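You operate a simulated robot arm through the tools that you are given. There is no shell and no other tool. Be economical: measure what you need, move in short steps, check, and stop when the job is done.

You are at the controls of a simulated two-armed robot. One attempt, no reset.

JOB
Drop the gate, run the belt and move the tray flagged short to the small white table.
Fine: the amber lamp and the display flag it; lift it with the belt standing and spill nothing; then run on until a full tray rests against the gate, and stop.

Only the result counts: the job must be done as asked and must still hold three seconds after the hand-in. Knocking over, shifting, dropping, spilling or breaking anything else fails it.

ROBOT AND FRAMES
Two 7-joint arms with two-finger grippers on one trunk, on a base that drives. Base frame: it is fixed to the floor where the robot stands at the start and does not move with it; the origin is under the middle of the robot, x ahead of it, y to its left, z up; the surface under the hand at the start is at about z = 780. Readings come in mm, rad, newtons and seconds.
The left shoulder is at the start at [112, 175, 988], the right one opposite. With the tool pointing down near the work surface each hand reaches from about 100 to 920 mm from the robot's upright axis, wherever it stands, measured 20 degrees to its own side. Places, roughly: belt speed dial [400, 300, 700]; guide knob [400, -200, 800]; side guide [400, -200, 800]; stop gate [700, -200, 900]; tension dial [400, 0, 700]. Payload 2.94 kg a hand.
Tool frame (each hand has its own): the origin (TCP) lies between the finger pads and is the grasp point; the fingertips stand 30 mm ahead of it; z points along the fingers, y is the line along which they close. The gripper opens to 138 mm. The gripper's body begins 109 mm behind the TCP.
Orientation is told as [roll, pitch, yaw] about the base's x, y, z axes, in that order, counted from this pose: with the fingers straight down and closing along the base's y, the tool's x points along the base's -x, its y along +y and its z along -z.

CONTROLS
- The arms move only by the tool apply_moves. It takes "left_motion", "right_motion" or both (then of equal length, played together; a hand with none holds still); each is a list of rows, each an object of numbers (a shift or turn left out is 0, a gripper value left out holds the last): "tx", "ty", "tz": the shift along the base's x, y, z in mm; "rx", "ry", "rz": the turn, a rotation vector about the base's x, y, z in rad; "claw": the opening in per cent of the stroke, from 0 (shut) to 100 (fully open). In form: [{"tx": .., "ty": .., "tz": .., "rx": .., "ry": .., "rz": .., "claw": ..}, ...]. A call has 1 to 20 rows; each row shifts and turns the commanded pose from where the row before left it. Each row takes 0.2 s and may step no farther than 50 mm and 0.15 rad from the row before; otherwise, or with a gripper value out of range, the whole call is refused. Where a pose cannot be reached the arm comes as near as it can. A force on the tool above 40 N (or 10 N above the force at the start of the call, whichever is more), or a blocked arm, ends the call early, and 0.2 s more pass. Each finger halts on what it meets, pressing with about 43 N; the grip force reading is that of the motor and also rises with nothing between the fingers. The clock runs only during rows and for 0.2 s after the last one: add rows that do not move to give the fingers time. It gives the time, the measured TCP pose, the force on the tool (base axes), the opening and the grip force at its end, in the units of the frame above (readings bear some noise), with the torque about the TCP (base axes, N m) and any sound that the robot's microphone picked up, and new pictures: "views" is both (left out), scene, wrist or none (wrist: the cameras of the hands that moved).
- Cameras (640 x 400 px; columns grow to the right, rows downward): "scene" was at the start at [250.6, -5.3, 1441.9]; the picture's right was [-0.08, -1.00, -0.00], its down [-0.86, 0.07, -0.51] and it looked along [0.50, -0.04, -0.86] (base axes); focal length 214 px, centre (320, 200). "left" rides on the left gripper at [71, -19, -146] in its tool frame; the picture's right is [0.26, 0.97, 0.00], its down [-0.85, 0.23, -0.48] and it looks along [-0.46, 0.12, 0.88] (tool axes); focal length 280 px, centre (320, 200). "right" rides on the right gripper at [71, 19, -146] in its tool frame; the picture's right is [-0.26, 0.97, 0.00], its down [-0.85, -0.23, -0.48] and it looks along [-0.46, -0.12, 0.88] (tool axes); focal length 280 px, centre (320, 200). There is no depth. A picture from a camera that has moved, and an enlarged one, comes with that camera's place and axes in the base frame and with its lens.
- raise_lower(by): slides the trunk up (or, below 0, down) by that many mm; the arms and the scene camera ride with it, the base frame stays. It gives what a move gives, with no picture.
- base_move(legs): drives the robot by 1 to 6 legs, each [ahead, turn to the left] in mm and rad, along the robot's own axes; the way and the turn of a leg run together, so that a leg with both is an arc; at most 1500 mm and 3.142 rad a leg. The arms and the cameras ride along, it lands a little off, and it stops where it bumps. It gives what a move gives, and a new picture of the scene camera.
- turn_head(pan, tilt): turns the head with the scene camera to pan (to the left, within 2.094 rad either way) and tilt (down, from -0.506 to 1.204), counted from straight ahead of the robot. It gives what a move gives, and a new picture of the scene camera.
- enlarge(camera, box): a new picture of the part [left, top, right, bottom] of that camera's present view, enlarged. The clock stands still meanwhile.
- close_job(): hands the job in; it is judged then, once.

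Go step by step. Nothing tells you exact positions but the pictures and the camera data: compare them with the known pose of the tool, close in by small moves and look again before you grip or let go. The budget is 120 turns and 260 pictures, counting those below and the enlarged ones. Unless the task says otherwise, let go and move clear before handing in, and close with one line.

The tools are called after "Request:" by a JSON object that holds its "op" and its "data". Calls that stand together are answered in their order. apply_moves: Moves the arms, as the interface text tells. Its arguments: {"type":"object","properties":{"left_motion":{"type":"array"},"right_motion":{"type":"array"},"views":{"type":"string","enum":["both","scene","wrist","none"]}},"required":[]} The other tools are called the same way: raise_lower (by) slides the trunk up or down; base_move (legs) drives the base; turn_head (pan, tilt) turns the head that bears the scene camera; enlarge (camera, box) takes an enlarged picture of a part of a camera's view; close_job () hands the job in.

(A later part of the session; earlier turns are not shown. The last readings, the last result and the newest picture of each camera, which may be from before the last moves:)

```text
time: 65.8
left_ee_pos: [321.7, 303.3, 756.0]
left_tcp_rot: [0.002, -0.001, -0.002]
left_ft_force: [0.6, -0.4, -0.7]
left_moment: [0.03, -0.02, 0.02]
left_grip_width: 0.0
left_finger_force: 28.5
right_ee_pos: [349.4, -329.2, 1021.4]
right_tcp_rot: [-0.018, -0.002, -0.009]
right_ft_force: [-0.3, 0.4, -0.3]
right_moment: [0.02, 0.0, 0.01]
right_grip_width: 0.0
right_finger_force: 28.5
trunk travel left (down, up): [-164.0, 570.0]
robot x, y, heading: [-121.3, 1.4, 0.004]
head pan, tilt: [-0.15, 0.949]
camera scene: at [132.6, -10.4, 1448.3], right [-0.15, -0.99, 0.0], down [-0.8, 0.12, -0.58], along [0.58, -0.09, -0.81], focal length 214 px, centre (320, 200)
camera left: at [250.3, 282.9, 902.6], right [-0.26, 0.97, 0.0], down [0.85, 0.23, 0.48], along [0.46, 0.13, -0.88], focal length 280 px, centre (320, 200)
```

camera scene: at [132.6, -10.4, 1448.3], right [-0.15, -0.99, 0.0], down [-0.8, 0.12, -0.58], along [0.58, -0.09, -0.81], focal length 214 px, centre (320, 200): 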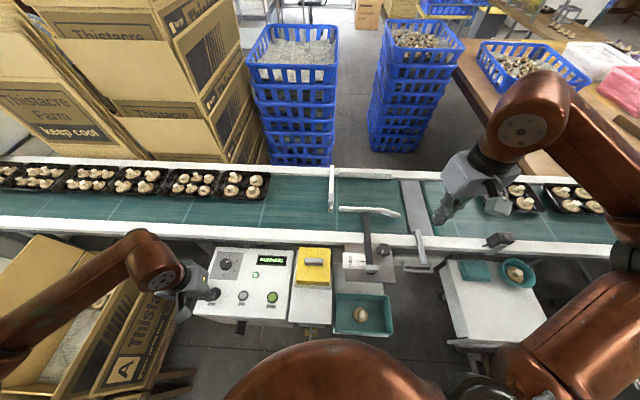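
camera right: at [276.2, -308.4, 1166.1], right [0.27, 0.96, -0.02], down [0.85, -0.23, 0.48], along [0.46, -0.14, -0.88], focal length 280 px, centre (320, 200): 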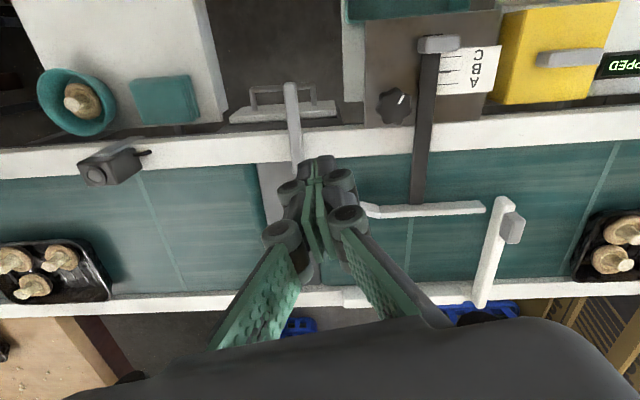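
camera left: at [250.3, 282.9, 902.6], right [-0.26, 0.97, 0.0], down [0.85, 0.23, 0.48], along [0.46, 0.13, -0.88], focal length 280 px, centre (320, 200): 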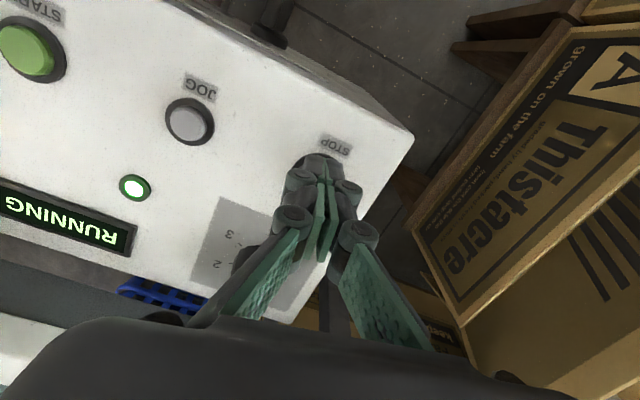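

The belt runs right to left, so trays come from the right toward the gate past the sensor. I keep hovering on STOP and watch.

Request:
{"op": "apply_moves", "data": {"left_motion": [{}, {}, {}], "views": "both"}}

```text
time: 66.6
left_ee_pos: [321.4, 303.5, 757.2]
left_tcp_rot: [0.006, 0.0, -0.001]
left_ft_force: [0.0, -0.8, -0.5]
left_moment: [0.02, 0.02, 0.01]
left_grip_width: 0.0
left_finger_force: 28.7
right_ee_pos: [346.8, -329.5, 1021.5]
right_tcp_rot: [-0.019, 0.0, -0.01]
right_ft_force: [0.0, 0.0, 0.0]
right_moment: [-0.03, 0.02, 0.04]
right_grip_width: 0.0
right_finger_force: 27.9
trunk travel left (down, up): [-164.0, 570.0]
robot x, y, heading: [-122.1, 1.4, 0.005]
head pan, tilt: [-0.15, 0.949]
camera scene: at [132.6, -10.4, 1448.3], right [-0.15, -0.99, 0.0], down [-0.8, 0.12, -0.58], along [0.58, -0.09, -0.81], focal length 214 px, centre (320, 200)
camera left: at [250.3, 283.0, 902.6], right [-0.26, 0.97, 0.0], down [0.85, 0.23, 0.48], along [0.46, 0.13, -0.88], focal length 280 px, centre (320, 200)
```

scene: 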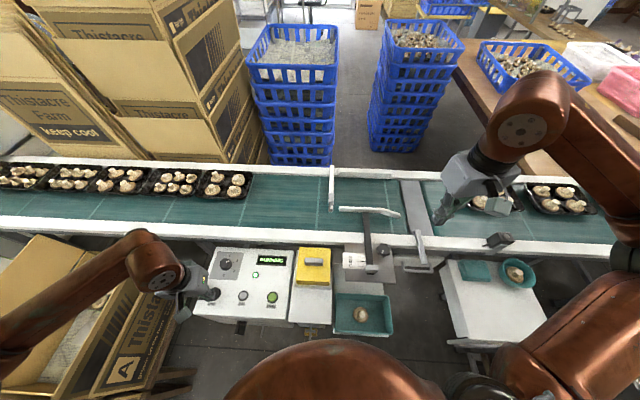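
left: 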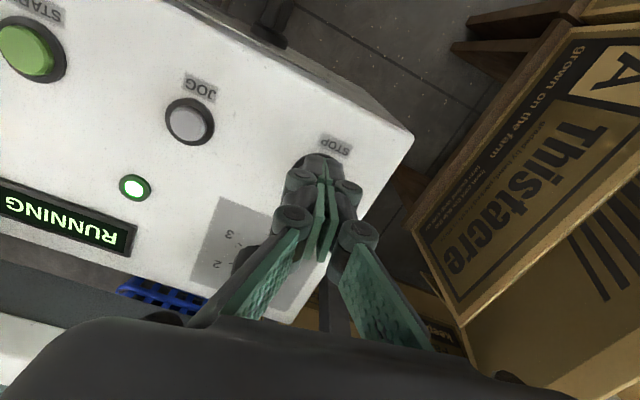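

Request:
{"op": "apply_moves", "data": {"right_motion": [{"tx": -20, "ty": -40}, {"tx": -20, "ty": -40}, {"tx": -10, "ty": -40}], "views": "scene"}}

Request:
{"op": "enlarge", "data": {"camera": "left", "box": [0, 0, 240, 300]}}

```text
time: 67.4
left_ee_pos: [321.6, 302.2, 756.9]
left_tcp_rot: [0.006, -0.001, -0.002]
left_ft_force: [-0.3, -0.3, 0.2]
left_moment: [0.03, -0.02, -0.04]
left_grip_width: 0.3
left_finger_force: 28.7
right_ee_pos: [297.3, -451.4, 1021.2]
right_tcp_rot: [-0.018, -0.002, -0.006]
right_ft_force: [-1.2, 0.0, -0.4]
right_moment: [0.01, 0.01, -0.01]
right_grip_width: 0.0
right_finger_force: 28.6
trunk travel left (down, up): [-164.0, 570.0]
robot x, y, heading: [-121.0, -0.3, 0.001]
head pan, tilt: [-0.15, 0.949]
camera scene: at [131.8, -10.7, 1448.6], right [-0.15, -0.99, 0.0], down [-0.8, 0.12, -0.58], along [0.58, -0.09, -0.81], focal length 214 px, centre (320, 200)
```

scene: 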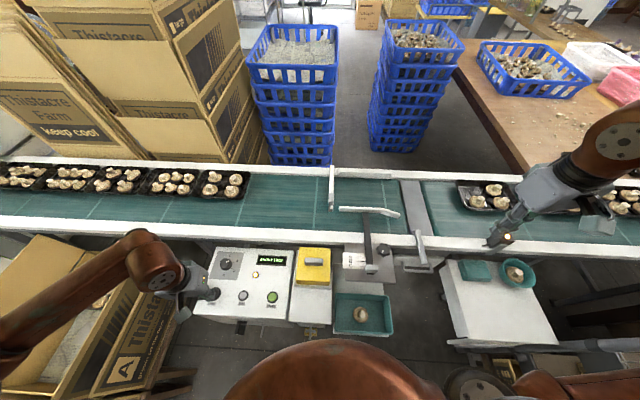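

```text
1.33 times, centred on (120, 150) of left
camera zoom: at [249.7, 282.9, 903.1], right [-0.26, 0.97, 0.0], down [0.85, 0.23, 0.48], along [0.46, 0.13, -0.88], focal length 374 px, centre (587, 267)
```

zoom: 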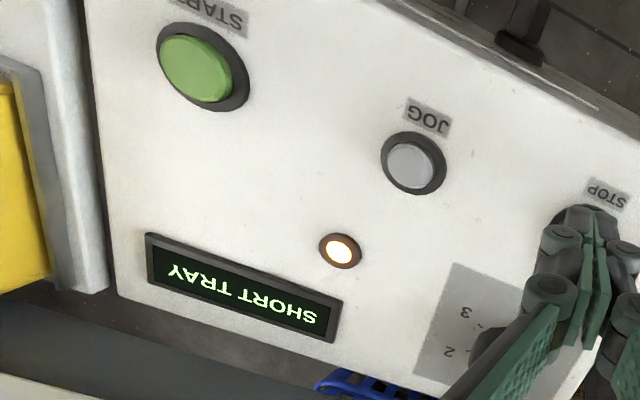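

SHORT TRAY with the amber lamp on: it's the leading 3-mushroom tray at the sensor. I press STOP now.

Request:
{"op": "apply_moves", "data": {"left_motion": [{"tz": -10}, {"tz": -5}, {"tz": -4}, {"tz": -3}, {"tz": -3}], "views": "both"}}

```text
time: 68.6
left_ee_pos: [320.9, 303.5, 735.7]
left_tcp_rot: [0.006, -0.005, -0.001]
left_ft_force: [-3.9, 6.2, 39.2]
left_moment: [0.14, 0.22, -0.08]
left_grip_width: 5.9
left_finger_force: 28.2
right_ee_pos: [296.1, -451.6, 1022.2]
right_tcp_rot: [-0.018, -0.003, -0.009]
right_ft_force: [-0.8, 0.0, -1.0]
right_moment: [-0.03, 0.0, 0.0]
right_grip_width: 0.1
right_finger_force: 28.8
trunk travel left (down, up): [-164.0, 570.0]
robot x, y, heading: [-121.9, -4.1, 0.006]
head pan, tilt: [-0.15, 0.949]
heard: click
camera scene: at [129.2, -11.5, 1449.5], right [-0.15, -0.99, 0.0], down [-0.8, 0.12, -0.58], along [0.58, -0.08, -0.81], focal length 214 px, centre (320, 200)
camera left: at [248.2, 283.2, 881.8], right [-0.26, 0.97, 0.0], down [0.85, 0.23, 0.48], along [0.47, 0.13, -0.88], focal length 280 px, centre (320, 200)
```

scene: 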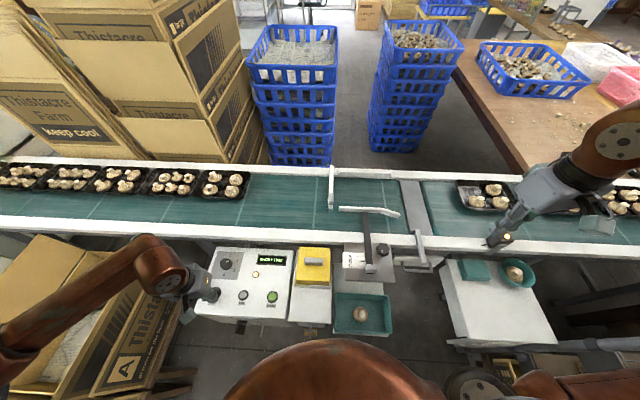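
left: 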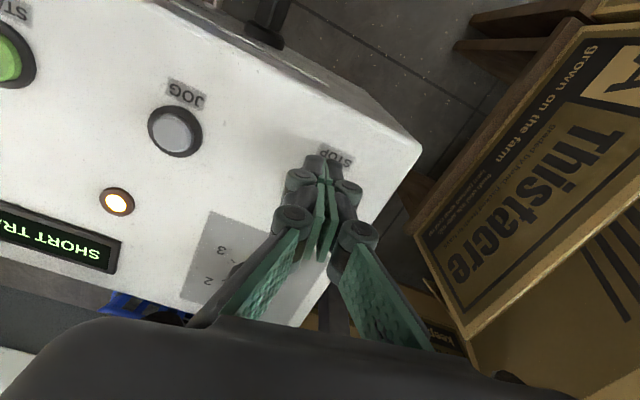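

The belt has stopped with the short tray near the sensor, and the belt line is skewed about -0.19 rad. I raise the left hand and look at the tray and the white table properly.

Request:
{"op": "apply_moves", "data": {"left_motion": [{"tz": 30}, {"tz": 45}, {"tz": 45}, {"tz": 45}, {"tz": 45}, {"tz": 40}], "right_motion": [{"tz": 20, "tx": -20}, {"tz": 20, "tx": -30}, {"tz": 20, "tx": -30}, {}, {}, {}], "views": "none"}}

Request:
{"op": "turn_head", "data": {"pan": -0.75, "tilt": 0.85}}

```text
time: 70.0
left_ee_pos: [323.1, 300.6, 984.3]
left_tcp_rot: [0.005, 0.001, -0.003]
left_ft_force: [0.1, -0.1, -0.2]
left_moment: [0.0, 0.04, -0.03]
left_grip_width: 0.1
left_finger_force: 28.7
right_ee_pos: [219.3, -451.7, 1084.2]
right_tcp_rot: [-0.018, -0.002, -0.009]
right_ft_force: [0.0, 0.2, 0.5]
right_moment: [0.0, -0.01, 0.02]
right_grip_width: 0.1
right_finger_force: 28.3
trunk travel left (down, up): [-164.0, 570.0]
robot x, y, heading: [-127.0, 1.4, -0.001]
head pan, tilt: [-0.15, 0.949]
```

```text
time: 71.0
left_ee_pos: [322.1, 300.5, 983.9]
left_tcp_rot: [0.005, 0.001, -0.002]
left_ft_force: [0.5, 0.1, -0.3]
left_moment: [0.01, 0.01, -0.02]
left_grip_width: 0.0
left_finger_force: 29.0
right_ee_pos: [219.1, -450.1, 1082.8]
right_tcp_rot: [-0.019, -0.003, -0.009]
right_ft_force: [0.3, 0.2, 0.1]
right_moment: [0.01, 0.04, 0.01]
right_grip_width: 0.1
right_finger_force: 28.3
trunk travel left (down, up): [-164.0, 570.0]
robot x, y, heading: [-123.1, -1.0, 0.005]
head pan, tilt: [-0.75, 0.85]
camera scene: at [117.9, -52.8, 1455.8], right [-0.68, -0.73, 0.0], down [-0.55, 0.51, -0.66], along [0.48, -0.45, -0.75], focal length 214 px, centre (320, 200)
```

scene: 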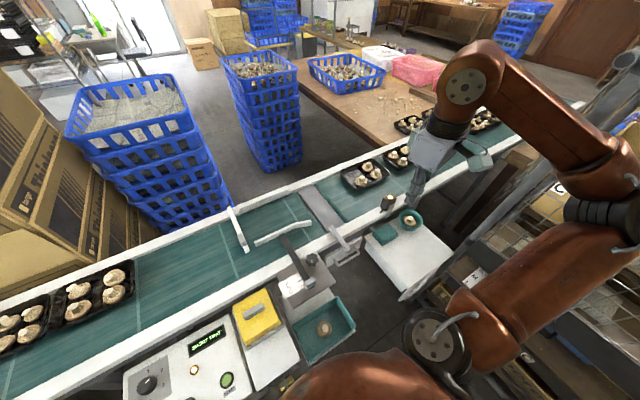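

Request:
{"op": "apply_moves", "data": {"right_motion": [{"tx": 20, "ty": -20}, {}], "views": "wrist"}}

Request:
{"op": "enlarge", "data": {"camera": "scene", "box": [320, 130, 480, 310]}}

```text
time: 71.6
left_ee_pos: [322.7, 302.1, 985.3]
left_tcp_rot: [0.004, -0.001, 0.0]
left_ft_force: [-0.3, 0.3, -0.3]
left_moment: [-0.03, 0.0, -0.01]
left_grip_width: 0.0
left_finger_force: 28.5
right_ee_pos: [240.6, -468.1, 1084.4]
right_tcp_rot: [-0.017, -0.002, -0.009]
right_ft_force: [0.4, -0.5, 0.8]
right_moment: [0.02, 0.01, -0.02]
right_grip_width: 0.2
right_finger_force: 28.9
trunk travel left (down, up): [-164.0, 570.0]
robot x, y, heading: [-121.3, 2.2, 0.006]
head pan, tilt: [-0.75, 0.85]
camera right: at [168.0, -446.9, 1228.7], right [0.27, 0.96, -0.02], down [0.85, -0.23, 0.48], along [0.46, -0.14, -0.88], focal length 280 px, centre (320, 200)
```

right: 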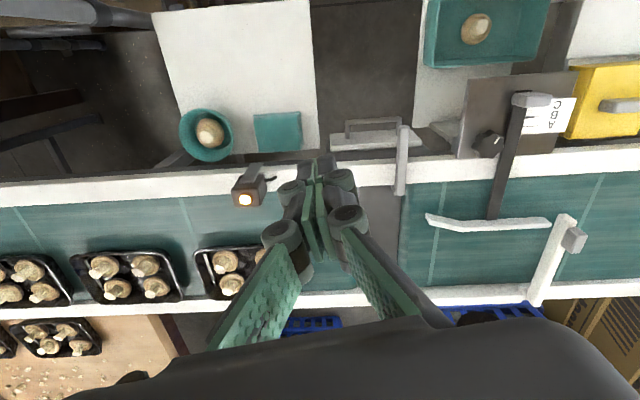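

```text
2.22 times, centred on (400, 220) of scene
camera zoom: at [117.4, -52.7, 1456.0], right [-0.68, -0.73, 0.0], down [-0.55, 0.51, -0.66], along [0.48, -0.45, -0.75], focal length 477 px, centre (142, 156)
```

zoom: 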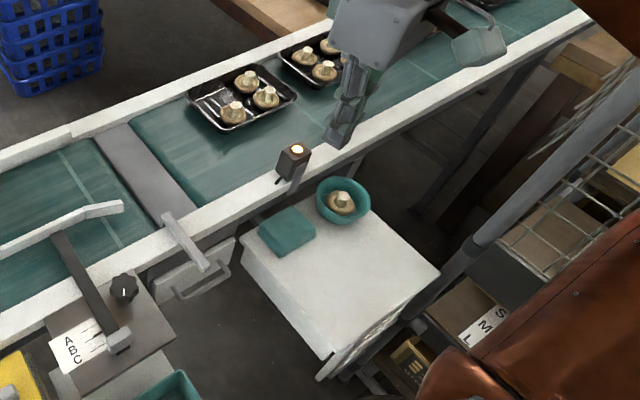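

The short tray is at about (515, -697), 190×130 mm, empty at its downstream far corner; the table's free strip is centred near (146, -568). I bring the right hand over toward the tray for a close view.

Request:
{"op": "apply_moves", "data": {"right_motion": [{"tx": 40, "ty": -20, "claw": 50, "rz": -0.1}, {"tx": 40, "ty": -20, "rz": -0.09}, {"tx": 40, "ty": -20, "tz": -10}, {"tx": 40, "ty": -20, "tz": -10}, {"tx": 40, "ty": -20, "tz": -10}, {}], "views": "both"}}

```text
time: 73.2
left_ee_pos: [325.4, 300.1, 983.4]
left_tcp_rot: [0.004, 0.002, -0.003]
left_ft_force: [0.0, -0.1, -0.2]
left_moment: [0.01, 0.02, -0.01]
left_grip_width: 0.1
left_finger_force: 28.3
right_ee_pos: [429.2, -536.7, 1104.4]
right_tcp_rot: [0.019, -0.146, -0.164]
right_ft_force: [-0.3, 0.1, 0.3]
right_moment: [-0.02, 0.02, -0.02]
right_grip_width: 68.8
right_finger_force: 0.1
right hand out of reach, approached as far as the arm can: row 4, 5
trunk travel left (down, up): [-164.0, 570.0]
robot x, y, heading: [-121.1, -2.7, 0.002]
head pan, tilt: [-0.75, 0.85]
stopped in row 6 (right hand): the arm was blocked; the commanded pose is now the measured one
camera scene: at [119.7, -53.8, 1455.4], right [-0.68, -0.73, 0.0], down [-0.55, 0.51, -0.66], along [0.48, -0.45, -0.75], focal length 214 px, centre (320, 200)
camera right: at [340.4, -505.5, 1237.3], right [0.41, 0.91, 0.06], down [0.72, -0.36, 0.59], along [0.56, -0.2, -0.81], focal length 280 px, centre (320, 200)
```

scene: 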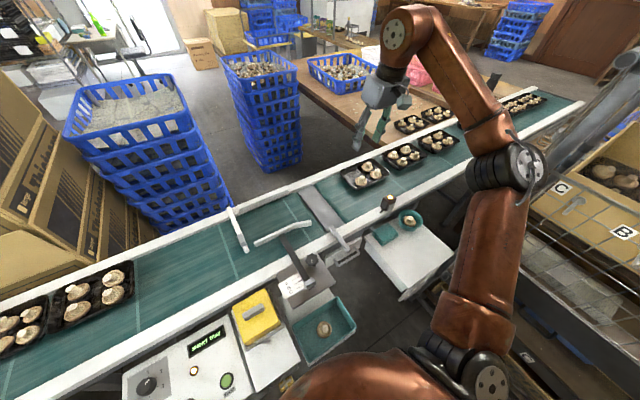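
right: 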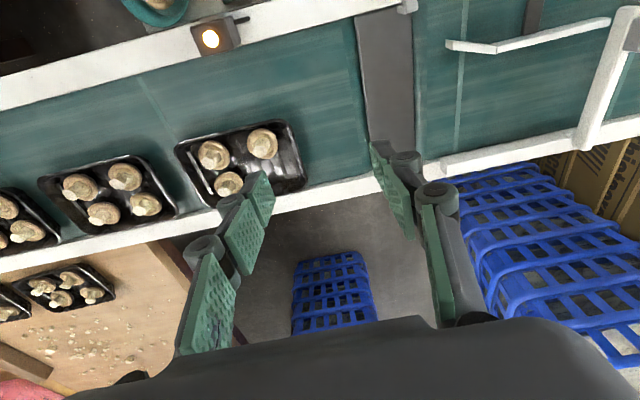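

At this height it's at its reach limit; lower is better. The downstream wall spans about (475, -593) to (590, -618), with the empty corner at its far half. I straighten the hand while coming down.

Request:
{"op": "apply_moves", "data": {"right_motion": [{"tx": -10, "tz": -30, "ry": 0.05}, {"tz": -35, "ry": 0.05}, {"tz": -35, "ry": 0.046, "rx": -0.02}, {"tx": 15, "ty": -10, "tz": -35, "rz": -0.03}, {"tx": 25, "ty": -15, "tz": -25}, {"tx": 25, "ty": -15}, {}], "views": "both"}}

```text
time: 74.8
left_ee_pos: [324.0, 299.6, 984.7]
left_tcp_rot: [0.006, 0.0, -0.005]
left_ft_force: [0.0, 0.4, 0.6]
left_moment: [0.05, -0.01, 0.0]
left_grip_width: 0.2
left_finger_force: 28.5
right_ee_pos: [471.0, -559.5, 936.6]
right_tcp_rot: [-0.027, -0.008, -0.198]
right_ft_force: [0.6, -0.1, 0.1]
right_moment: [0.06, -0.03, -0.03]
right_grip_width: 69.0
right_finger_force: 0.1
right hand out of reach, approached as far as the arm can: row 6
trunk travel left (down, up): [-164.0, 570.0]
robot x, y, heading: [-121.2, -2.6, 0.008]
head pan, tilt: [-0.75, 0.85]
camera scene: at [117.9, -54.9, 1455.8], right [-0.68, -0.73, 0.0], down [-0.55, 0.51, -0.66], along [0.48, -0.45, -0.75], focal length 214 px, centre (320, 200)
camera right: at [404.0, -523.6, 1080.0], right [0.45, 0.89, -0.02], down [0.79, -0.38, 0.49], along [0.43, -0.24, -0.87], focal length 280 px, centre (320, 200)
```

scene: 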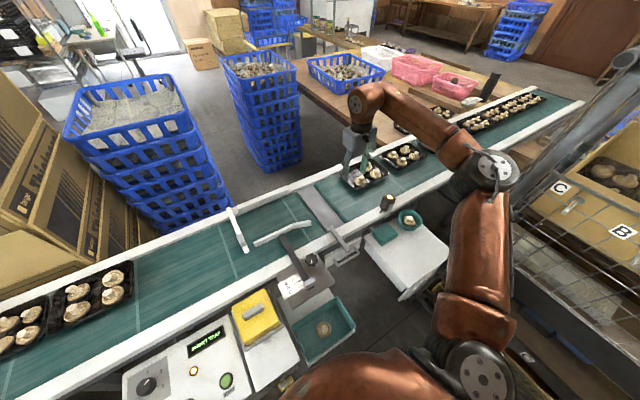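
right: 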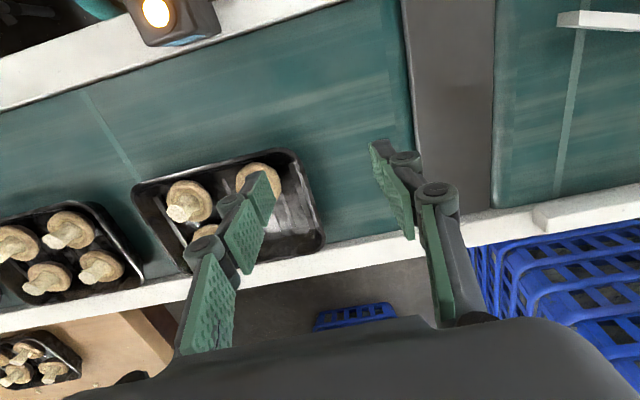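

The arm is at its limit here, so I'll drive the base forward 90 mm (both hands are high enough to pass over everything).

Request:
{"op": "base_move", "data": {"legs": [[90, 0]]}}

Request:
{"op": "turn_head", "data": {"pan": -0.8, "tilt": 0.9}}

```text
time: 75.9
left_ee_pos: [411.8, 299.8, 985.2]
left_tcp_rot: [0.007, -0.002, -0.004]
left_ft_force: [0.4, -0.3, -0.4]
left_moment: [0.02, 0.03, 0.01]
left_grip_width: 0.0
left_finger_force: 28.2
right_ee_pos: [560.2, -556.6, 939.5]
right_tcp_rot: [-0.026, -0.01, -0.195]
right_ft_force: [-0.2, -0.2, 0.4]
right_moment: [-0.01, 0.04, -0.02]
right_grip_width: 68.7
right_finger_force: 0.0
trunk travel left (down, up): [-164.0, 570.0]
robot x, y, heading: [-29.9, 0.8, 0.002]
head pan, tilt: [-0.75, 0.85]
camera scene: at [234.6, -53.2, 1454.2], right [-0.68, -0.73, 0.01], down [-0.56, 0.51, -0.65], along [0.47, -0.45, -0.76], focal length 214 px, centre (320, 200)
```

scene: 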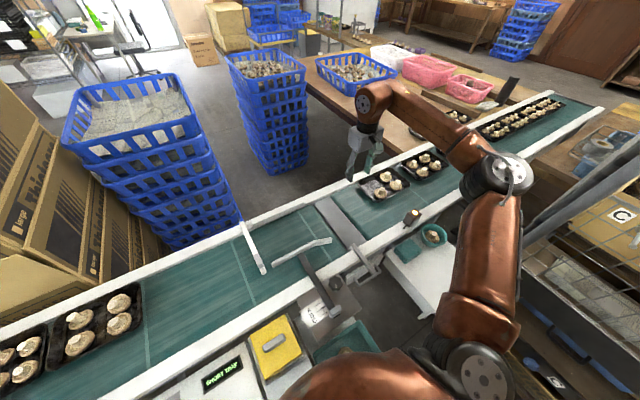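

```text
time: 76.5
left_ee_pos: [402.4, 300.8, 988.3]
left_tcp_rot: [0.006, -0.009, -0.002]
left_ft_force: [0.2, -0.5, 0.0]
left_moment: [0.06, -0.01, 0.0]
left_grip_width: 0.0
left_finger_force: 28.6
right_ee_pos: [552.1, -556.5, 944.4]
right_tcp_rot: [-0.027, -0.019, -0.195]
right_ft_force: [0.3, 0.5, 0.6]
right_moment: [-0.08, 0.02, 0.02]
right_grip_width: 68.9
right_finger_force: 0.1
trunk travel left (down, up): [-164.0, 570.0]
robot x, y, heading: [-34.0, -1.0, 0.003]
head pan, tilt: [-0.799, 0.901]
camera scene: at [224.2, -54.1, 1450.4], right [-0.71, -0.7, 0.01], down [-0.56, 0.56, -0.61], along [0.42, -0.44, -0.79], focal length 214 px, centre (320, 200)
```

scene: 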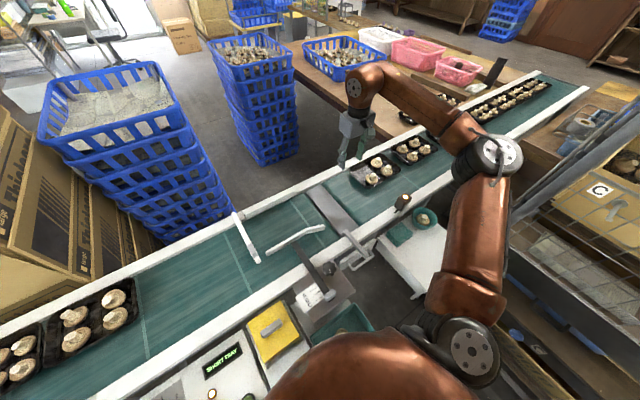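

Good. Now I move over the downstream wall and descend some.

Request:
{"op": "apply_moves", "data": {"right_motion": [{"ty": -20, "tz": -10, "rx": 0.025}, {"ty": -15, "tz": -15, "ry": 0.01}, {"tz": -15}, {}, {}], "views": "wrist"}}

Request:
{"op": "enlarge", "data": {"camera": "right", "box": [120, 80, 460, 290]}}

```text
time: 77.7
left_ee_pos: [394.3, 299.9, 989.8]
left_tcp_rot: [0.007, -0.021, -0.002]
left_ft_force: [0.4, 1.4, 0.6]
left_moment: [-0.03, 0.0, 0.03]
left_grip_width: 0.0
left_finger_force: 28.5
right_ee_pos: [533.9, -570.4, 902.7]
right_tcp_rot: [-0.002, -0.015, -0.196]
right_ft_force: [0.6, 0.3, 0.4]
right_moment: [-0.03, -0.04, 0.0]
right_grip_width: 69.1
right_finger_force: 0.1
right hand out of reach, approached as far as the arm can: row 1, 2
trunk travel left (down, up): [-164.0, 570.0]
robot x, y, heading: [-33.5, -2.9, 0.001]
head pan, tilt: [-0.799, 0.901]
camera right: at [463.9, -537.9, 1046.6], right [0.45, 0.9, 0.0], down [0.78, -0.39, 0.49], along [0.44, -0.22, -0.87], focal length 280 px, centre (320, 200)
```

right: 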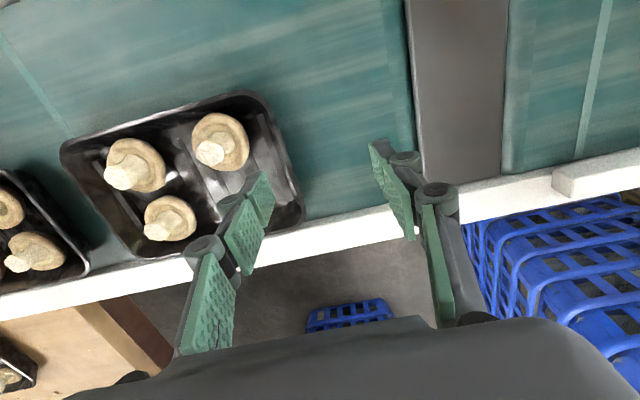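

```text
1.88 times, centred on (290, 185) of right
camera zoom: at [463.9, -537.9, 1046.6], right [0.45, 0.9, 0.0], down [0.78, -0.39, 0.49], along [0.44, -0.22, -0.87], focal length 528 px, centre (376, 228)
```

zoom: 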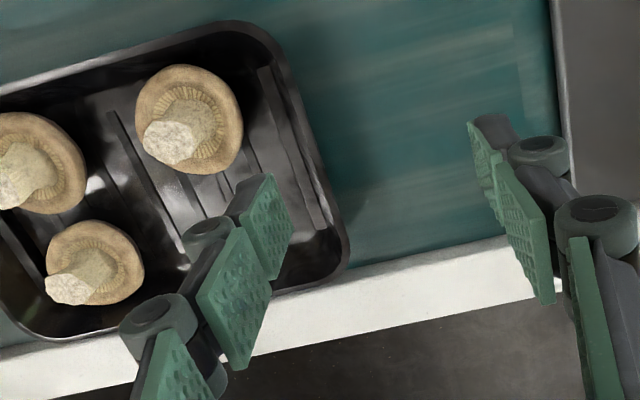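

The tray is about 122 mm wide, so a grip across its width (138 mm opening) holds it level; its centre is about (514, -702). I turn the gripper to yaw -1.76 so it closes across the tray, staying high.

Request:
{"op": "apply_moves", "data": {"right_motion": [{"tz": 20, "rz": -0.13, "tx": -10, "claw": 100}, {"tz": 20, "rz": -0.145}, {"rz": -0.145}, {"rz": -0.145}, {"rz": -0.145}, {"rz": -0.145}, {"rz": -0.145}, {"rz": -0.145}, {"rz": -0.145}, {"rz": -0.145}, {"rz": -0.13}, {}], "views": "wrist"}}

```text
time: 80.3
left_ee_pos: [395.0, 301.5, 990.3]
left_tcp_rot: [0.008, -0.02, -0.003]
left_ft_force: [-0.3, -0.2, 0.0]
left_moment: [-0.02, -0.02, -0.01]
left_grip_width: 0.2
left_finger_force: 28.3
right_ee_pos: [525.3, -569.2, 942.7]
right_tcp_rot: [-0.003, -0.013, -1.765]
right_ft_force: [1.1, 0.1, 0.4]
right_moment: [0.0, -0.02, 0.03]
right_grip_width: 138.1
right_finger_force: 0.1
trunk travel left (down, up): [-164.0, 570.0]
robot x, y, heading: [-31.4, -1.0, 0.0]
head pan, tilt: [-0.799, 0.901]
camera right: at [556.2, -502.4, 1086.9], right [0.9, -0.44, 0.0], down [-0.39, -0.78, 0.49], along [-0.21, -0.44, -0.87], focal length 280 px, centre (320, 200)
```

right: 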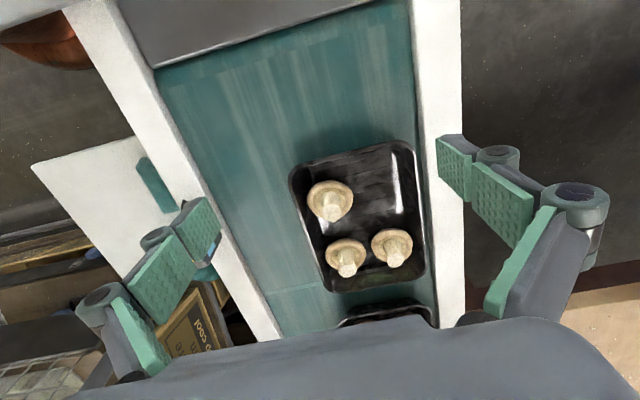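

No reach limit in this pose. I move over the tray centre.

Request:
{"op": "apply_moves", "data": {"right_motion": [{"tx": -2, "ty": -33}, {"tx": -2, "ty": -33}, {"tx": -2, "ty": -33}, {"tx": -2, "ty": -33, "ry": 0.012}, {"tz": -20}, {"tz": -15}, {}], "views": "both"}}

```text
time: 81.9
left_ee_pos: [395.9, 300.8, 991.6]
left_tcp_rot: [0.007, -0.021, -0.004]
left_ft_force: [0.2, 1.3, 0.0]
left_moment: [-0.05, -0.03, 0.01]
left_grip_width: 0.0
left_finger_force: 28.4
right_ee_pos: [514.8, -702.2, 908.1]
right_tcp_rot: [-0.014, -0.017, -1.76]
right_ft_force: [-0.4, -0.3, 0.5]
right_moment: [-0.01, 0.0, -0.01]
right_grip_width: 138.3
right_finger_force: 0.1
trunk travel left (down, up): [-164.0, 570.0]
robot x, y, heading: [-29.7, -2.8, 0.001]
head pan, tilt: [-0.799, 0.901]
camera scene: at [204.6, -53.8, 1452.0], right [-0.72, -0.7, 0.0], down [-0.55, 0.56, -0.62], along [0.43, -0.44, -0.78], focal length 214 px, centre (320, 200)
camera right: at [549.1, -635.3, 1051.8], right [0.9, -0.44, -0.01], down [-0.38, -0.78, 0.49], along [-0.22, -0.44, -0.87], focal length 280 px, centre (320, 200)
```

scene: 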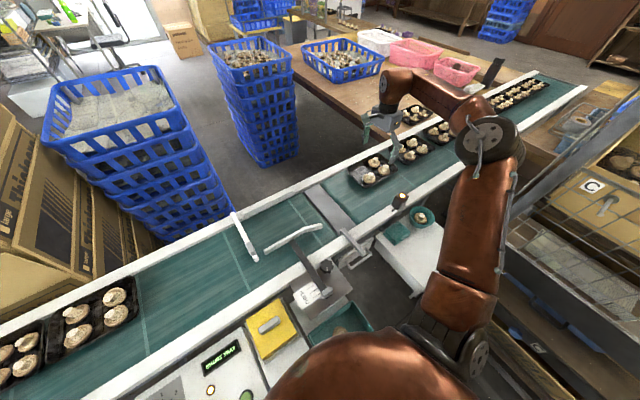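
right: 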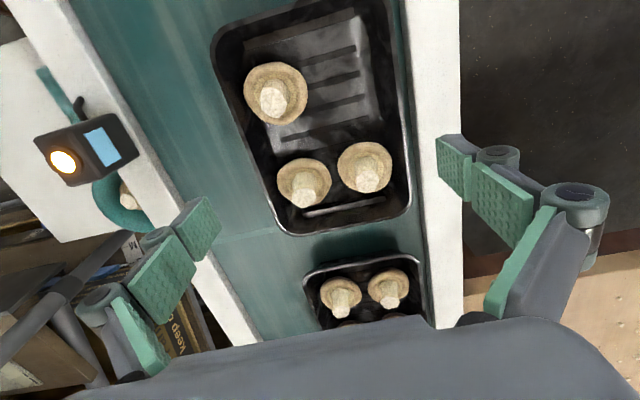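

The tray is centred under the hand within ~5 mm and is about 130 mm wide. I correct the offset and come down to just above the rim for a close look.

Request:
{"op": "apply_moves", "data": {"right_motion": [{"tx": 5, "ty": -1, "tz": -15, "rx": 0.014, "ry": 0.017}, {"tz": -15}, {"tz": -10}, {}], "views": "wrist"}}

Request:
{"op": "enlarge", "data": {"camera": "right", "box": [120, 0, 540, 260]}}

```text
time: 82.9
left_ee_pos: [394.5, 300.1, 990.5]
left_tcp_rot: [0.007, -0.021, -0.002]
left_ft_force: [0.4, -0.7, -0.3]
left_moment: [0.0, 0.02, 0.01]
left_grip_width: 0.1
left_finger_force: 28.4
right_ee_pos: [521.4, -701.7, 869.8]
right_tcp_rot: [-0.032, -0.006, -1.763]
right_ft_force: [0.6, 0.4, 0.0]
right_moment: [-0.01, 0.0, 0.02]
right_grip_width: 138.0
right_finger_force: 0.1
trunk travel left (down, up): [-164.0, 570.0]
robot x, y, heading: [-31.8, 0.4, -0.0]
head pan, tilt: [-0.799, 0.901]
camera right: at [558.1, -636.9, 1013.2], right [0.9, -0.44, -0.03], down [-0.37, -0.79, 0.49], along [-0.24, -0.43, -0.87], focal length 280 px, centre (320, 200)
```

right: 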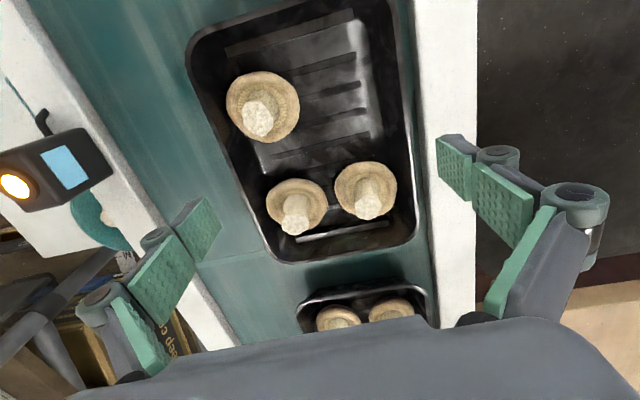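

```text
1.52 times, centred on (330, 130) of right
camera zoom: at [558.1, -636.9, 1013.2], right [0.9, -0.44, -0.03], down [-0.37, -0.79, 0.49], along [-0.24, -0.43, -0.87], focal length 427 px, centre (305, 307)
```

zoom: 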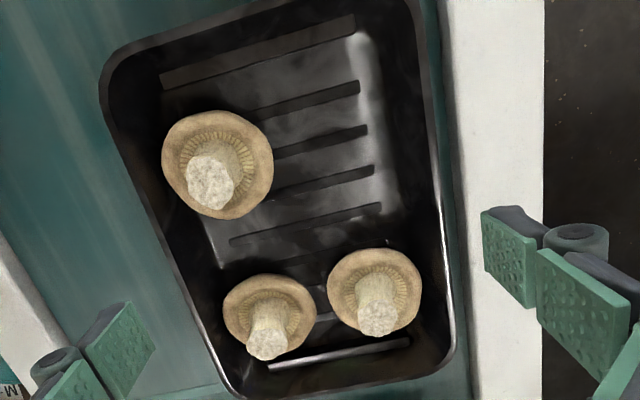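

The hand is centred to ~2 mm across the tray (width ≈131). I level the tool and lower gently so the tips pass just below the rim.

Request:
{"op": "apply_moves", "data": {"right_motion": [{"ry": -0.032, "tx": -1}, {"tz": -5}, {"tz": -5}, {"tz": -5}, {}], "views": "wrist"}}

Request:
{"op": "enlarge", "data": {"camera": "right", "box": [160, 0, 500, 270]}}

```text
time: 84.1
left_ee_pos: [395.6, 299.7, 990.9]
left_tcp_rot: [0.007, -0.021, -0.002]
left_ft_force: [-0.7, 0.3, -0.3]
left_moment: [0.01, 0.03, 0.01]
left_grip_width: 0.1
left_finger_force: 28.7
right_ee_pos: [520.6, -701.7, 852.8]
right_tcp_rot: [-0.002, -0.001, -1.762]
right_ft_force: [0.1, -0.5, 0.5]
right_moment: [0.0, 0.0, 0.01]
right_grip_width: 138.0
right_finger_force: 0.0
trunk travel left (down, up): [-164.0, 570.0]
robot x, y, heading: [-33.0, 1.6, 0.003]
head pan, tilt: [-0.799, 0.901]
camera right: at [552.0, -636.3, 998.8], right [0.9, -0.44, 0.0], down [-0.39, -0.79, 0.48], along [-0.21, -0.43, -0.88], focal length 280 px, centre (320, 200)
```

right: 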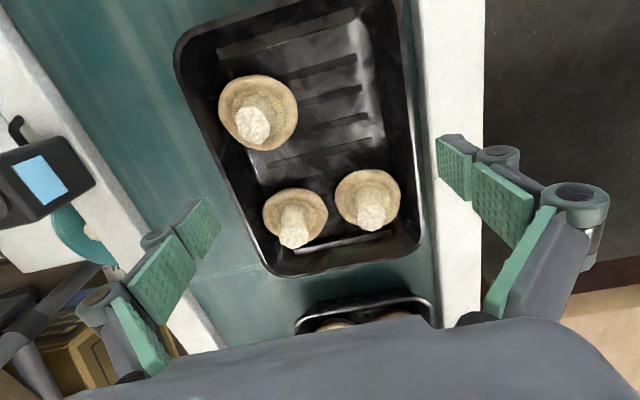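

```text
1.48 times, centred on (330, 135) of right
camera zoom: at [552.0, -636.3, 998.8], right [0.9, -0.44, 0.0], down [-0.39, -0.79, 0.48], along [-0.21, -0.43, -0.88], focal length 415 px, centre (305, 296)
```

zoom: 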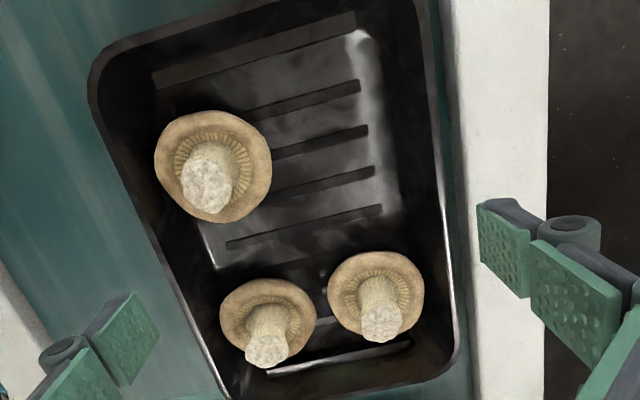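

Clearance is about 5 mm on each side, well centred. I lower 14 mm more.

Request:
{"op": "apply_moves", "data": {"right_motion": [{"tz": -4}, {"tz": -4}, {"tz": -4}, {"tz": -3}, {}], "views": "wrist"}}

Request:
{"op": "enlarge", "data": {"camera": "right", "box": [160, 60, 500, 280]}}

```text
time: 85.3
left_ee_pos: [395.0, 301.5, 990.1]
left_tcp_rot: [0.007, -0.02, -0.003]
left_ft_force: [0.5, -0.1, 0.0]
left_moment: [-0.02, -0.01, 0.0]
left_grip_width: 0.1
left_finger_force: 28.3
right_ee_pos: [520.9, -703.2, 839.8]
right_tcp_rot: [-0.001, 0.0, -1.76]
right_ft_force: [0.3, -0.2, -0.1]
right_moment: [0.0, 0.02, 0.0]
right_grip_width: 138.1
right_finger_force: 0.0
trunk travel left (down, up): [-164.0, 570.0]
robot x, y, heading: [-32.0, -0.6, 0.005]
head pan, tilt: [-0.799, 0.901]
camera right: at [553.2, -637.4, 984.2], right [0.9, -0.44, 0.0], down [-0.39, -0.79, 0.48], along [-0.21, -0.43, -0.88], focal length 280 px, centre (320, 200)
```

right: 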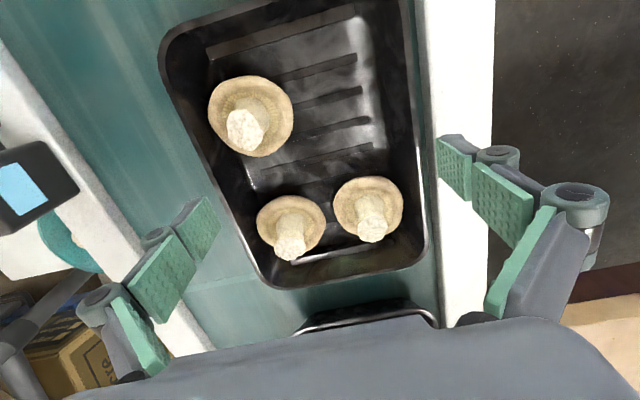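

```text
1.82 times, centred on (330, 170) of right
camera zoom: at [553.2, -637.4, 984.2], right [0.9, -0.44, 0.0], down [-0.39, -0.79, 0.48], along [-0.21, -0.43, -0.88], focal length 510 px, centre (302, 254)
```

zoom: 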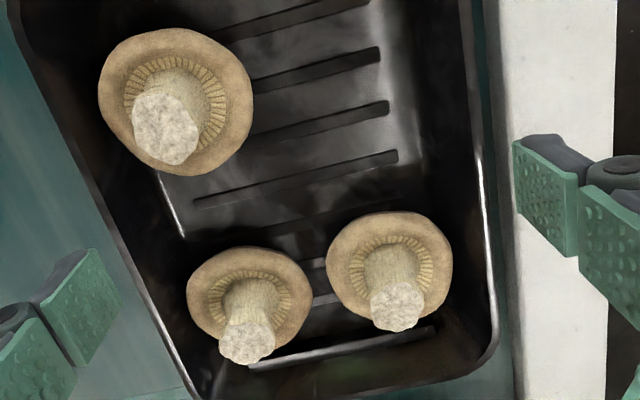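

The rim is about 15 mm above the fingertips on both sides. I close gently on the tray.

Request:
{"op": "apply_moves", "data": {"right_motion": [{"claw": 88}, {}, {}, {}], "views": "wrist"}}

```text
time: 86.3
left_ee_pos: [395.2, 301.3, 990.2]
left_tcp_rot: [0.007, -0.019, -0.003]
left_ft_force: [-0.5, -0.6, 0.0]
left_moment: [-0.01, -0.03, 0.0]
left_grip_width: 0.0
left_finger_force: 28.7
right_ee_pos: [520.9, -701.0, 839.4]
right_tcp_rot: [-0.001, 0.0, -1.762]
right_ft_force: [-1.0, -0.2, 0.0]
right_moment: [0.04, -0.02, 0.0]
right_grip_width: 121.4
right_finger_force: 0.1
trunk travel left (down, up): [-164.0, 570.0]
robot x, y, heading: [-30.4, 2.7, 0.005]
head pan, tilt: [-0.799, 0.901]
camera right: at [553.2, -637.5, 984.1], right [0.9, -0.44, 0.0], down [-0.39, -0.79, 0.48], along [-0.21, -0.43, -0.88], focal length 280 px, centre (320, 200)
```

right: 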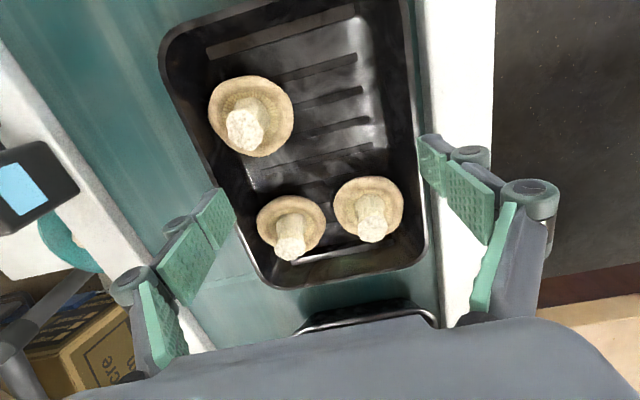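

No contact yet at 121 mm, so the tray is narrower there. I close further in small steps.

Request:
{"op": "apply_moves", "data": {"right_motion": [{"claw": 80}, {}, {}, {}], "views": "wrist"}}

Request:
{"op": "enlarge", "data": {"camera": "right", "box": [160, 60, 500, 280]}}

```text
time: 87.3
left_ee_pos: [394.4, 300.1, 989.0]
left_tcp_rot: [0.008, -0.021, -0.004]
left_ft_force: [0.1, -0.9, 0.1]
left_moment: [-0.04, -0.01, 0.01]
left_grip_width: 0.1
left_finger_force: 28.3
right_ee_pos: [521.0, -702.8, 839.6]
right_tcp_rot: [-0.001, 0.001, -1.76]
right_ft_force: [0.2, 0.5, 1.1]
right_moment: [-0.05, 0.01, 0.0]
right_grip_width: 110.3
right_finger_force: 0.0
trunk travel left (down, up): [-164.0, 570.0]
robot x, y, heading: [-34.8, 1.6, 0.001]
head pan, tilt: [-0.799, 0.901]
camera right: at [553.2, -637.5, 984.1], right [0.9, -0.44, 0.0], down [-0.39, -0.79, 0.48], along [-0.21, -0.43, -0.88], focal length 280 px, centre (320, 200)
```

right: 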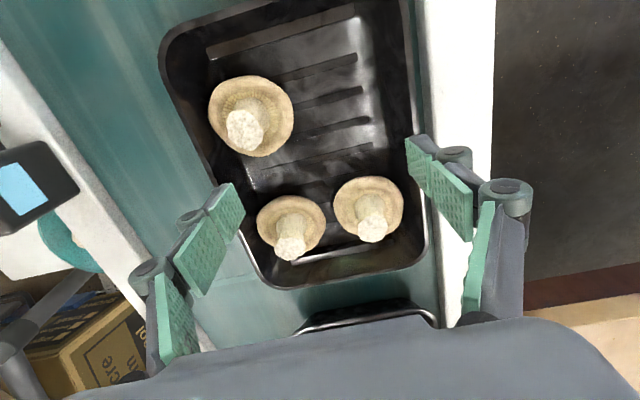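

```text
1.82 times, centred on (330, 170) of right
camera zoom: at [553.2, -637.5, 984.1], right [0.9, -0.44, 0.0], down [-0.39, -0.79, 0.48], along [-0.21, -0.43, -0.88], focal length 510 px, centre (302, 254)
```

zoom: 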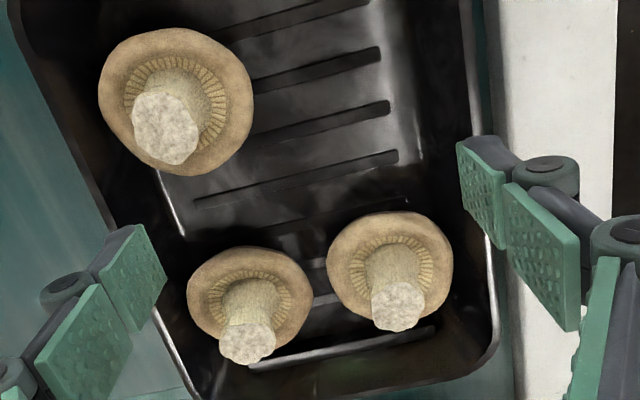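

The open fingertips retract (only ~6 mm ahead of the TCP when wide open), so they're still above the rim. I reopen, shift 2 mm, and then lower more, watching.

Request:
{"op": "apply_moves", "data": {"right_motion": [{"claw": 100}, {}, {"tx": -2}, {"tz": -4}, {"tz": -4}, {}], "views": "wrist"}}

Request:
{"op": "enlarge", "data": {"camera": "right", "box": [160, 60, 500, 280]}}

```text
time: 88.7
left_ee_pos: [396.5, 301.1, 990.8]
left_tcp_rot: [0.007, -0.019, -0.002]
left_ft_force: [-0.2, 0.0, 0.7]
left_moment: [0.0, 0.0, 0.01]
left_grip_width: 0.2
left_finger_force: 28.4
right_ee_pos: [517.7, -703.3, 831.8]
right_tcp_rot: [-0.002, 0.001, -1.76]
right_ft_force: [-0.1, -0.8, 0.0]
right_moment: [-0.02, -0.01, 0.0]
right_grip_width: 138.0
right_finger_force: 0.1
trunk travel left (down, up): [-164.0, 570.0]
robot x, y, heading: [-31.2, -2.7, 0.007]
head pan, tilt: [-0.799, 0.901]
camera right: at [550.1, -637.4, 975.7], right [0.9, -0.44, 0.0], down [-0.39, -0.79, 0.48], along [-0.21, -0.43, -0.88], focal length 280 px, centre (320, 200)
```

right: 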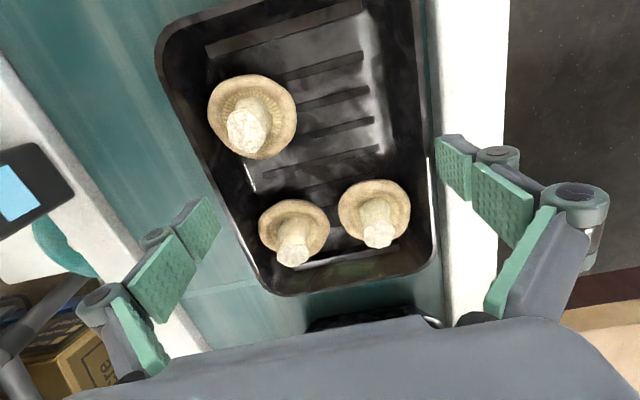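

```text
1.82 times, centred on (330, 170) of right
camera zoom: at [550.1, -637.4, 975.7], right [0.9, -0.44, 0.0], down [-0.39, -0.79, 0.48], along [-0.21, -0.43, -0.88], focal length 510 px, centre (302, 254)
```

zoom: 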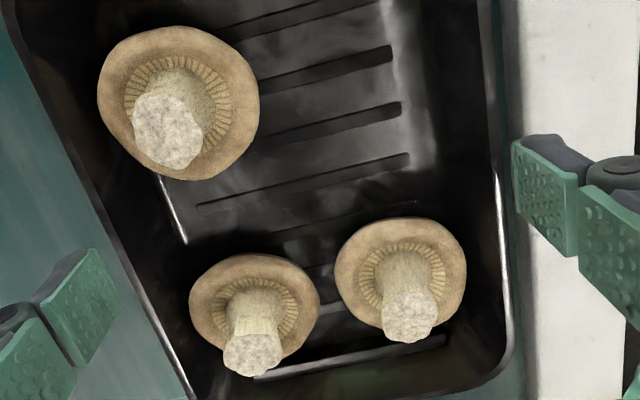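

The gap is ~6 mm near side and ~2 mm far side; I shift back 2 mm and continue down.

Request:
{"op": "apply_moves", "data": {"right_motion": [{"tx": 2}, {"tz": -4}, {"tz": -4}, {}], "views": "wrist"}}

Request:
{"op": "enlarge", "data": {"camera": "right", "box": [160, 60, 500, 280]}}

```text
time: 89.7
left_ee_pos: [395.2, 301.0, 990.8]
left_tcp_rot: [0.007, -0.02, -0.004]
left_ft_force: [0.5, -1.0, 0.2]
left_moment: [0.0, 0.02, 0.02]
left_grip_width: 0.1
left_finger_force: 28.6
right_ee_pos: [521.7, -702.5, 822.8]
right_tcp_rot: [-0.002, 0.0, -1.762]
right_ft_force: [-0.6, 0.8, 0.2]
right_moment: [0.01, 0.01, -0.03]
right_grip_width: 138.0
right_finger_force: 0.0
trunk travel left (down, up): [-164.0, 570.0]
robot x, y, heading: [-29.2, -0.4, -0.001]
head pan, tilt: [-0.799, 0.901]
camera right: at [552.5, -637.4, 967.2], right [0.9, -0.44, 0.0], down [-0.39, -0.79, 0.48], along [-0.21, -0.43, -0.88], focal length 280 px, centre (320, 200)
```

right: 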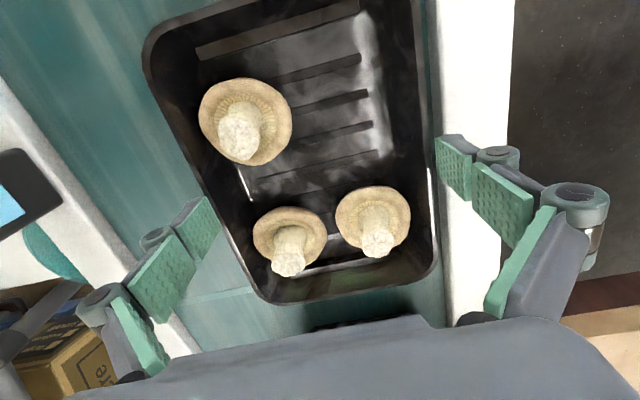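

```text
1.82 times, centred on (330, 170) of right
camera zoom: at [552.5, -637.4, 967.2], right [0.9, -0.44, 0.0], down [-0.39, -0.79, 0.48], along [-0.21, -0.43, -0.88], focal length 510 px, centre (302, 254)
```

zoom: 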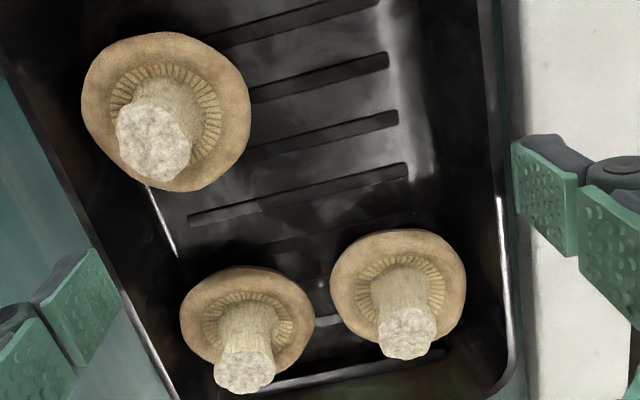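

By fit across views the rim is at z ≈ 818, width ≈ 131; the tips are right at rim level. I shift 1 mm and go down in 2 mm steps.

Request:
{"op": "apply_moves", "data": {"right_motion": [{"tx": -1}, {"tz": -2}, {"tz": -2}, {}], "views": "wrist"}}

Request:
{"op": "enlarge", "data": {"camera": "right", "box": [160, 60, 500, 280]}}

```text
time: 90.7
left_ee_pos: [394.8, 301.1, 991.2]
left_tcp_rot: [0.007, -0.021, -0.004]
left_ft_force: [-0.1, -0.5, -0.3]
left_moment: [-0.03, 0.0, 0.0]
left_grip_width: 0.1
left_finger_force: 28.7
right_ee_pos: [520.4, -702.2, 817.8]
right_tcp_rot: [-0.002, -0.001, -1.761]
right_ft_force: [0.7, -0.3, 1.0]
right_moment: [0.02, 0.0, 0.0]
right_grip_width: 137.9
right_finger_force: 0.0
trunk travel left (down, up): [-164.0, 570.0]
robot x, y, heading: [-32.0, 1.6, 0.002]
head pan, tilt: [-0.799, 0.901]
camera right: at [551.1, -636.8, 963.3], right [0.9, -0.44, 0.0], down [-0.39, -0.79, 0.48], along [-0.21, -0.43, -0.88], focal length 280 px, centre (320, 200)
```

right: 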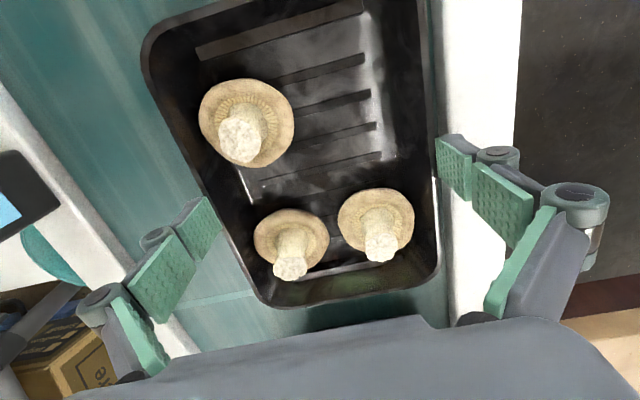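

```text
1.82 times, centred on (330, 170) of right
camera zoom: at [551.1, -636.8, 963.3], right [0.9, -0.44, 0.0], down [-0.39, -0.79, 0.48], along [-0.21, -0.43, -0.88], focal length 510 px, centre (302, 254)
```

zoom: 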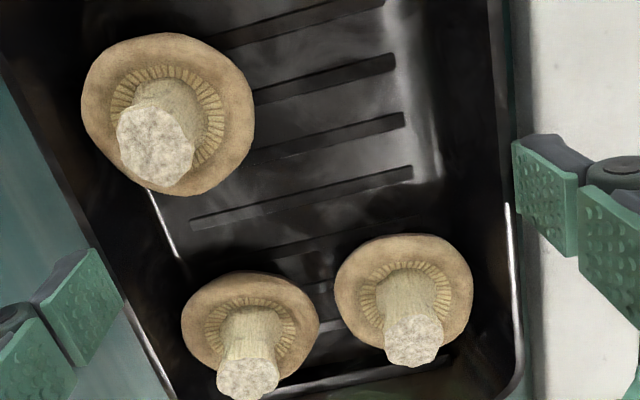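

The apparent gaps are about equal. I test by closing lightly to see whether the pads meet the rim at ~131.

Request:
{"op": "apply_moves", "data": {"right_motion": [{"claw": 92}, {}, {}], "views": "wrist"}}

```text
time: 91.5
left_ee_pos: [395.0, 300.0, 989.6]
left_tcp_rot: [0.006, -0.021, -0.004]
left_ft_force: [0.1, -0.6, 0.0]
left_moment: [0.02, 0.03, 0.03]
left_grip_width: 0.2
left_finger_force: 28.3
right_ee_pos: [521.0, -701.4, 817.9]
right_tcp_rot: [0.001, 0.0, -1.759]
right_ft_force: [0.0, 1.7, 14.2]
right_moment: [-0.01, 0.08, -0.02]
right_grip_width: 131.3
right_finger_force: 8.4
trunk travel left (down, up): [-164.0, 570.0]
robot x, y, heading: [-32.3, -2.1, -0.0]
head pan, tilt: [-0.799, 0.901]
camera right: at [551.3, -636.1, 963.9], right [0.9, -0.44, 0.0], down [-0.39, -0.79, 0.48], along [-0.21, -0.43, -0.88], focal length 280 px, centre (320, 200)
```

right: 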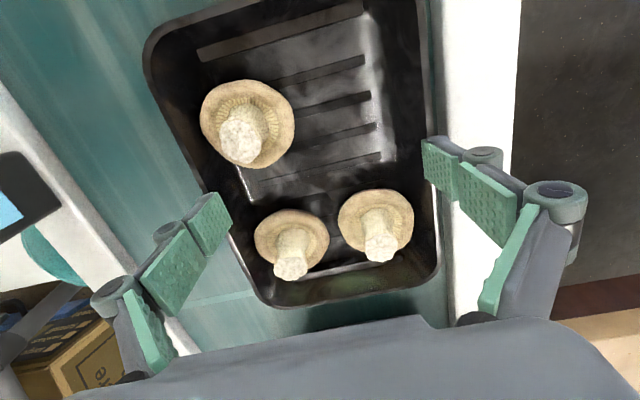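

Contact at 131 mm with the tips slightly on top of the lip (14 N upward). I reopen, lower 8 mm more, and close again.

Request:
{"op": "apply_moves", "data": {"right_motion": [{"claw": 100}, {}, {"tz": -2}, {"tz": -2}, {"tz": -2}, {"tz": -2}, {}], "views": "wrist"}}

```text
time: 93.1
left_ee_pos: [394.6, 303.5, 991.5]
left_tcp_rot: [0.005, -0.02, -0.002]
left_ft_force: [0.0, -0.3, 0.4]
left_moment: [-0.01, -0.01, -0.01]
left_grip_width: 0.1
left_finger_force: 28.5
right_ee_pos: [519.3, -700.5, 813.4]
right_tcp_rot: [-0.001, 0.001, -1.761]
right_ft_force: [1.6, -0.4, 16.4]
right_moment: [-0.01, -0.02, 0.04]
right_grip_width: 140.4
right_finger_force: 3.3
trunk travel left (down, up): [-164.0, 570.0]
robot x, y, heading: [-30.8, -1.2, 0.006]
head pan, tilt: [-0.799, 0.901]
camera right: at [550.2, -634.7, 957.0], right [0.9, -0.44, 0.0], down [-0.39, -0.79, 0.48], along [-0.21, -0.43, -0.88], focal length 280 px, centre (320, 200)
```

right: 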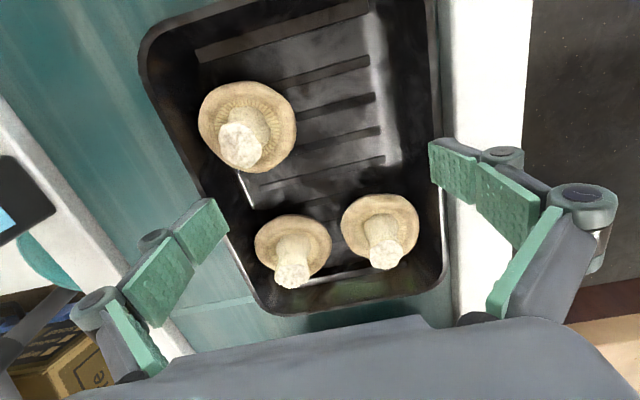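

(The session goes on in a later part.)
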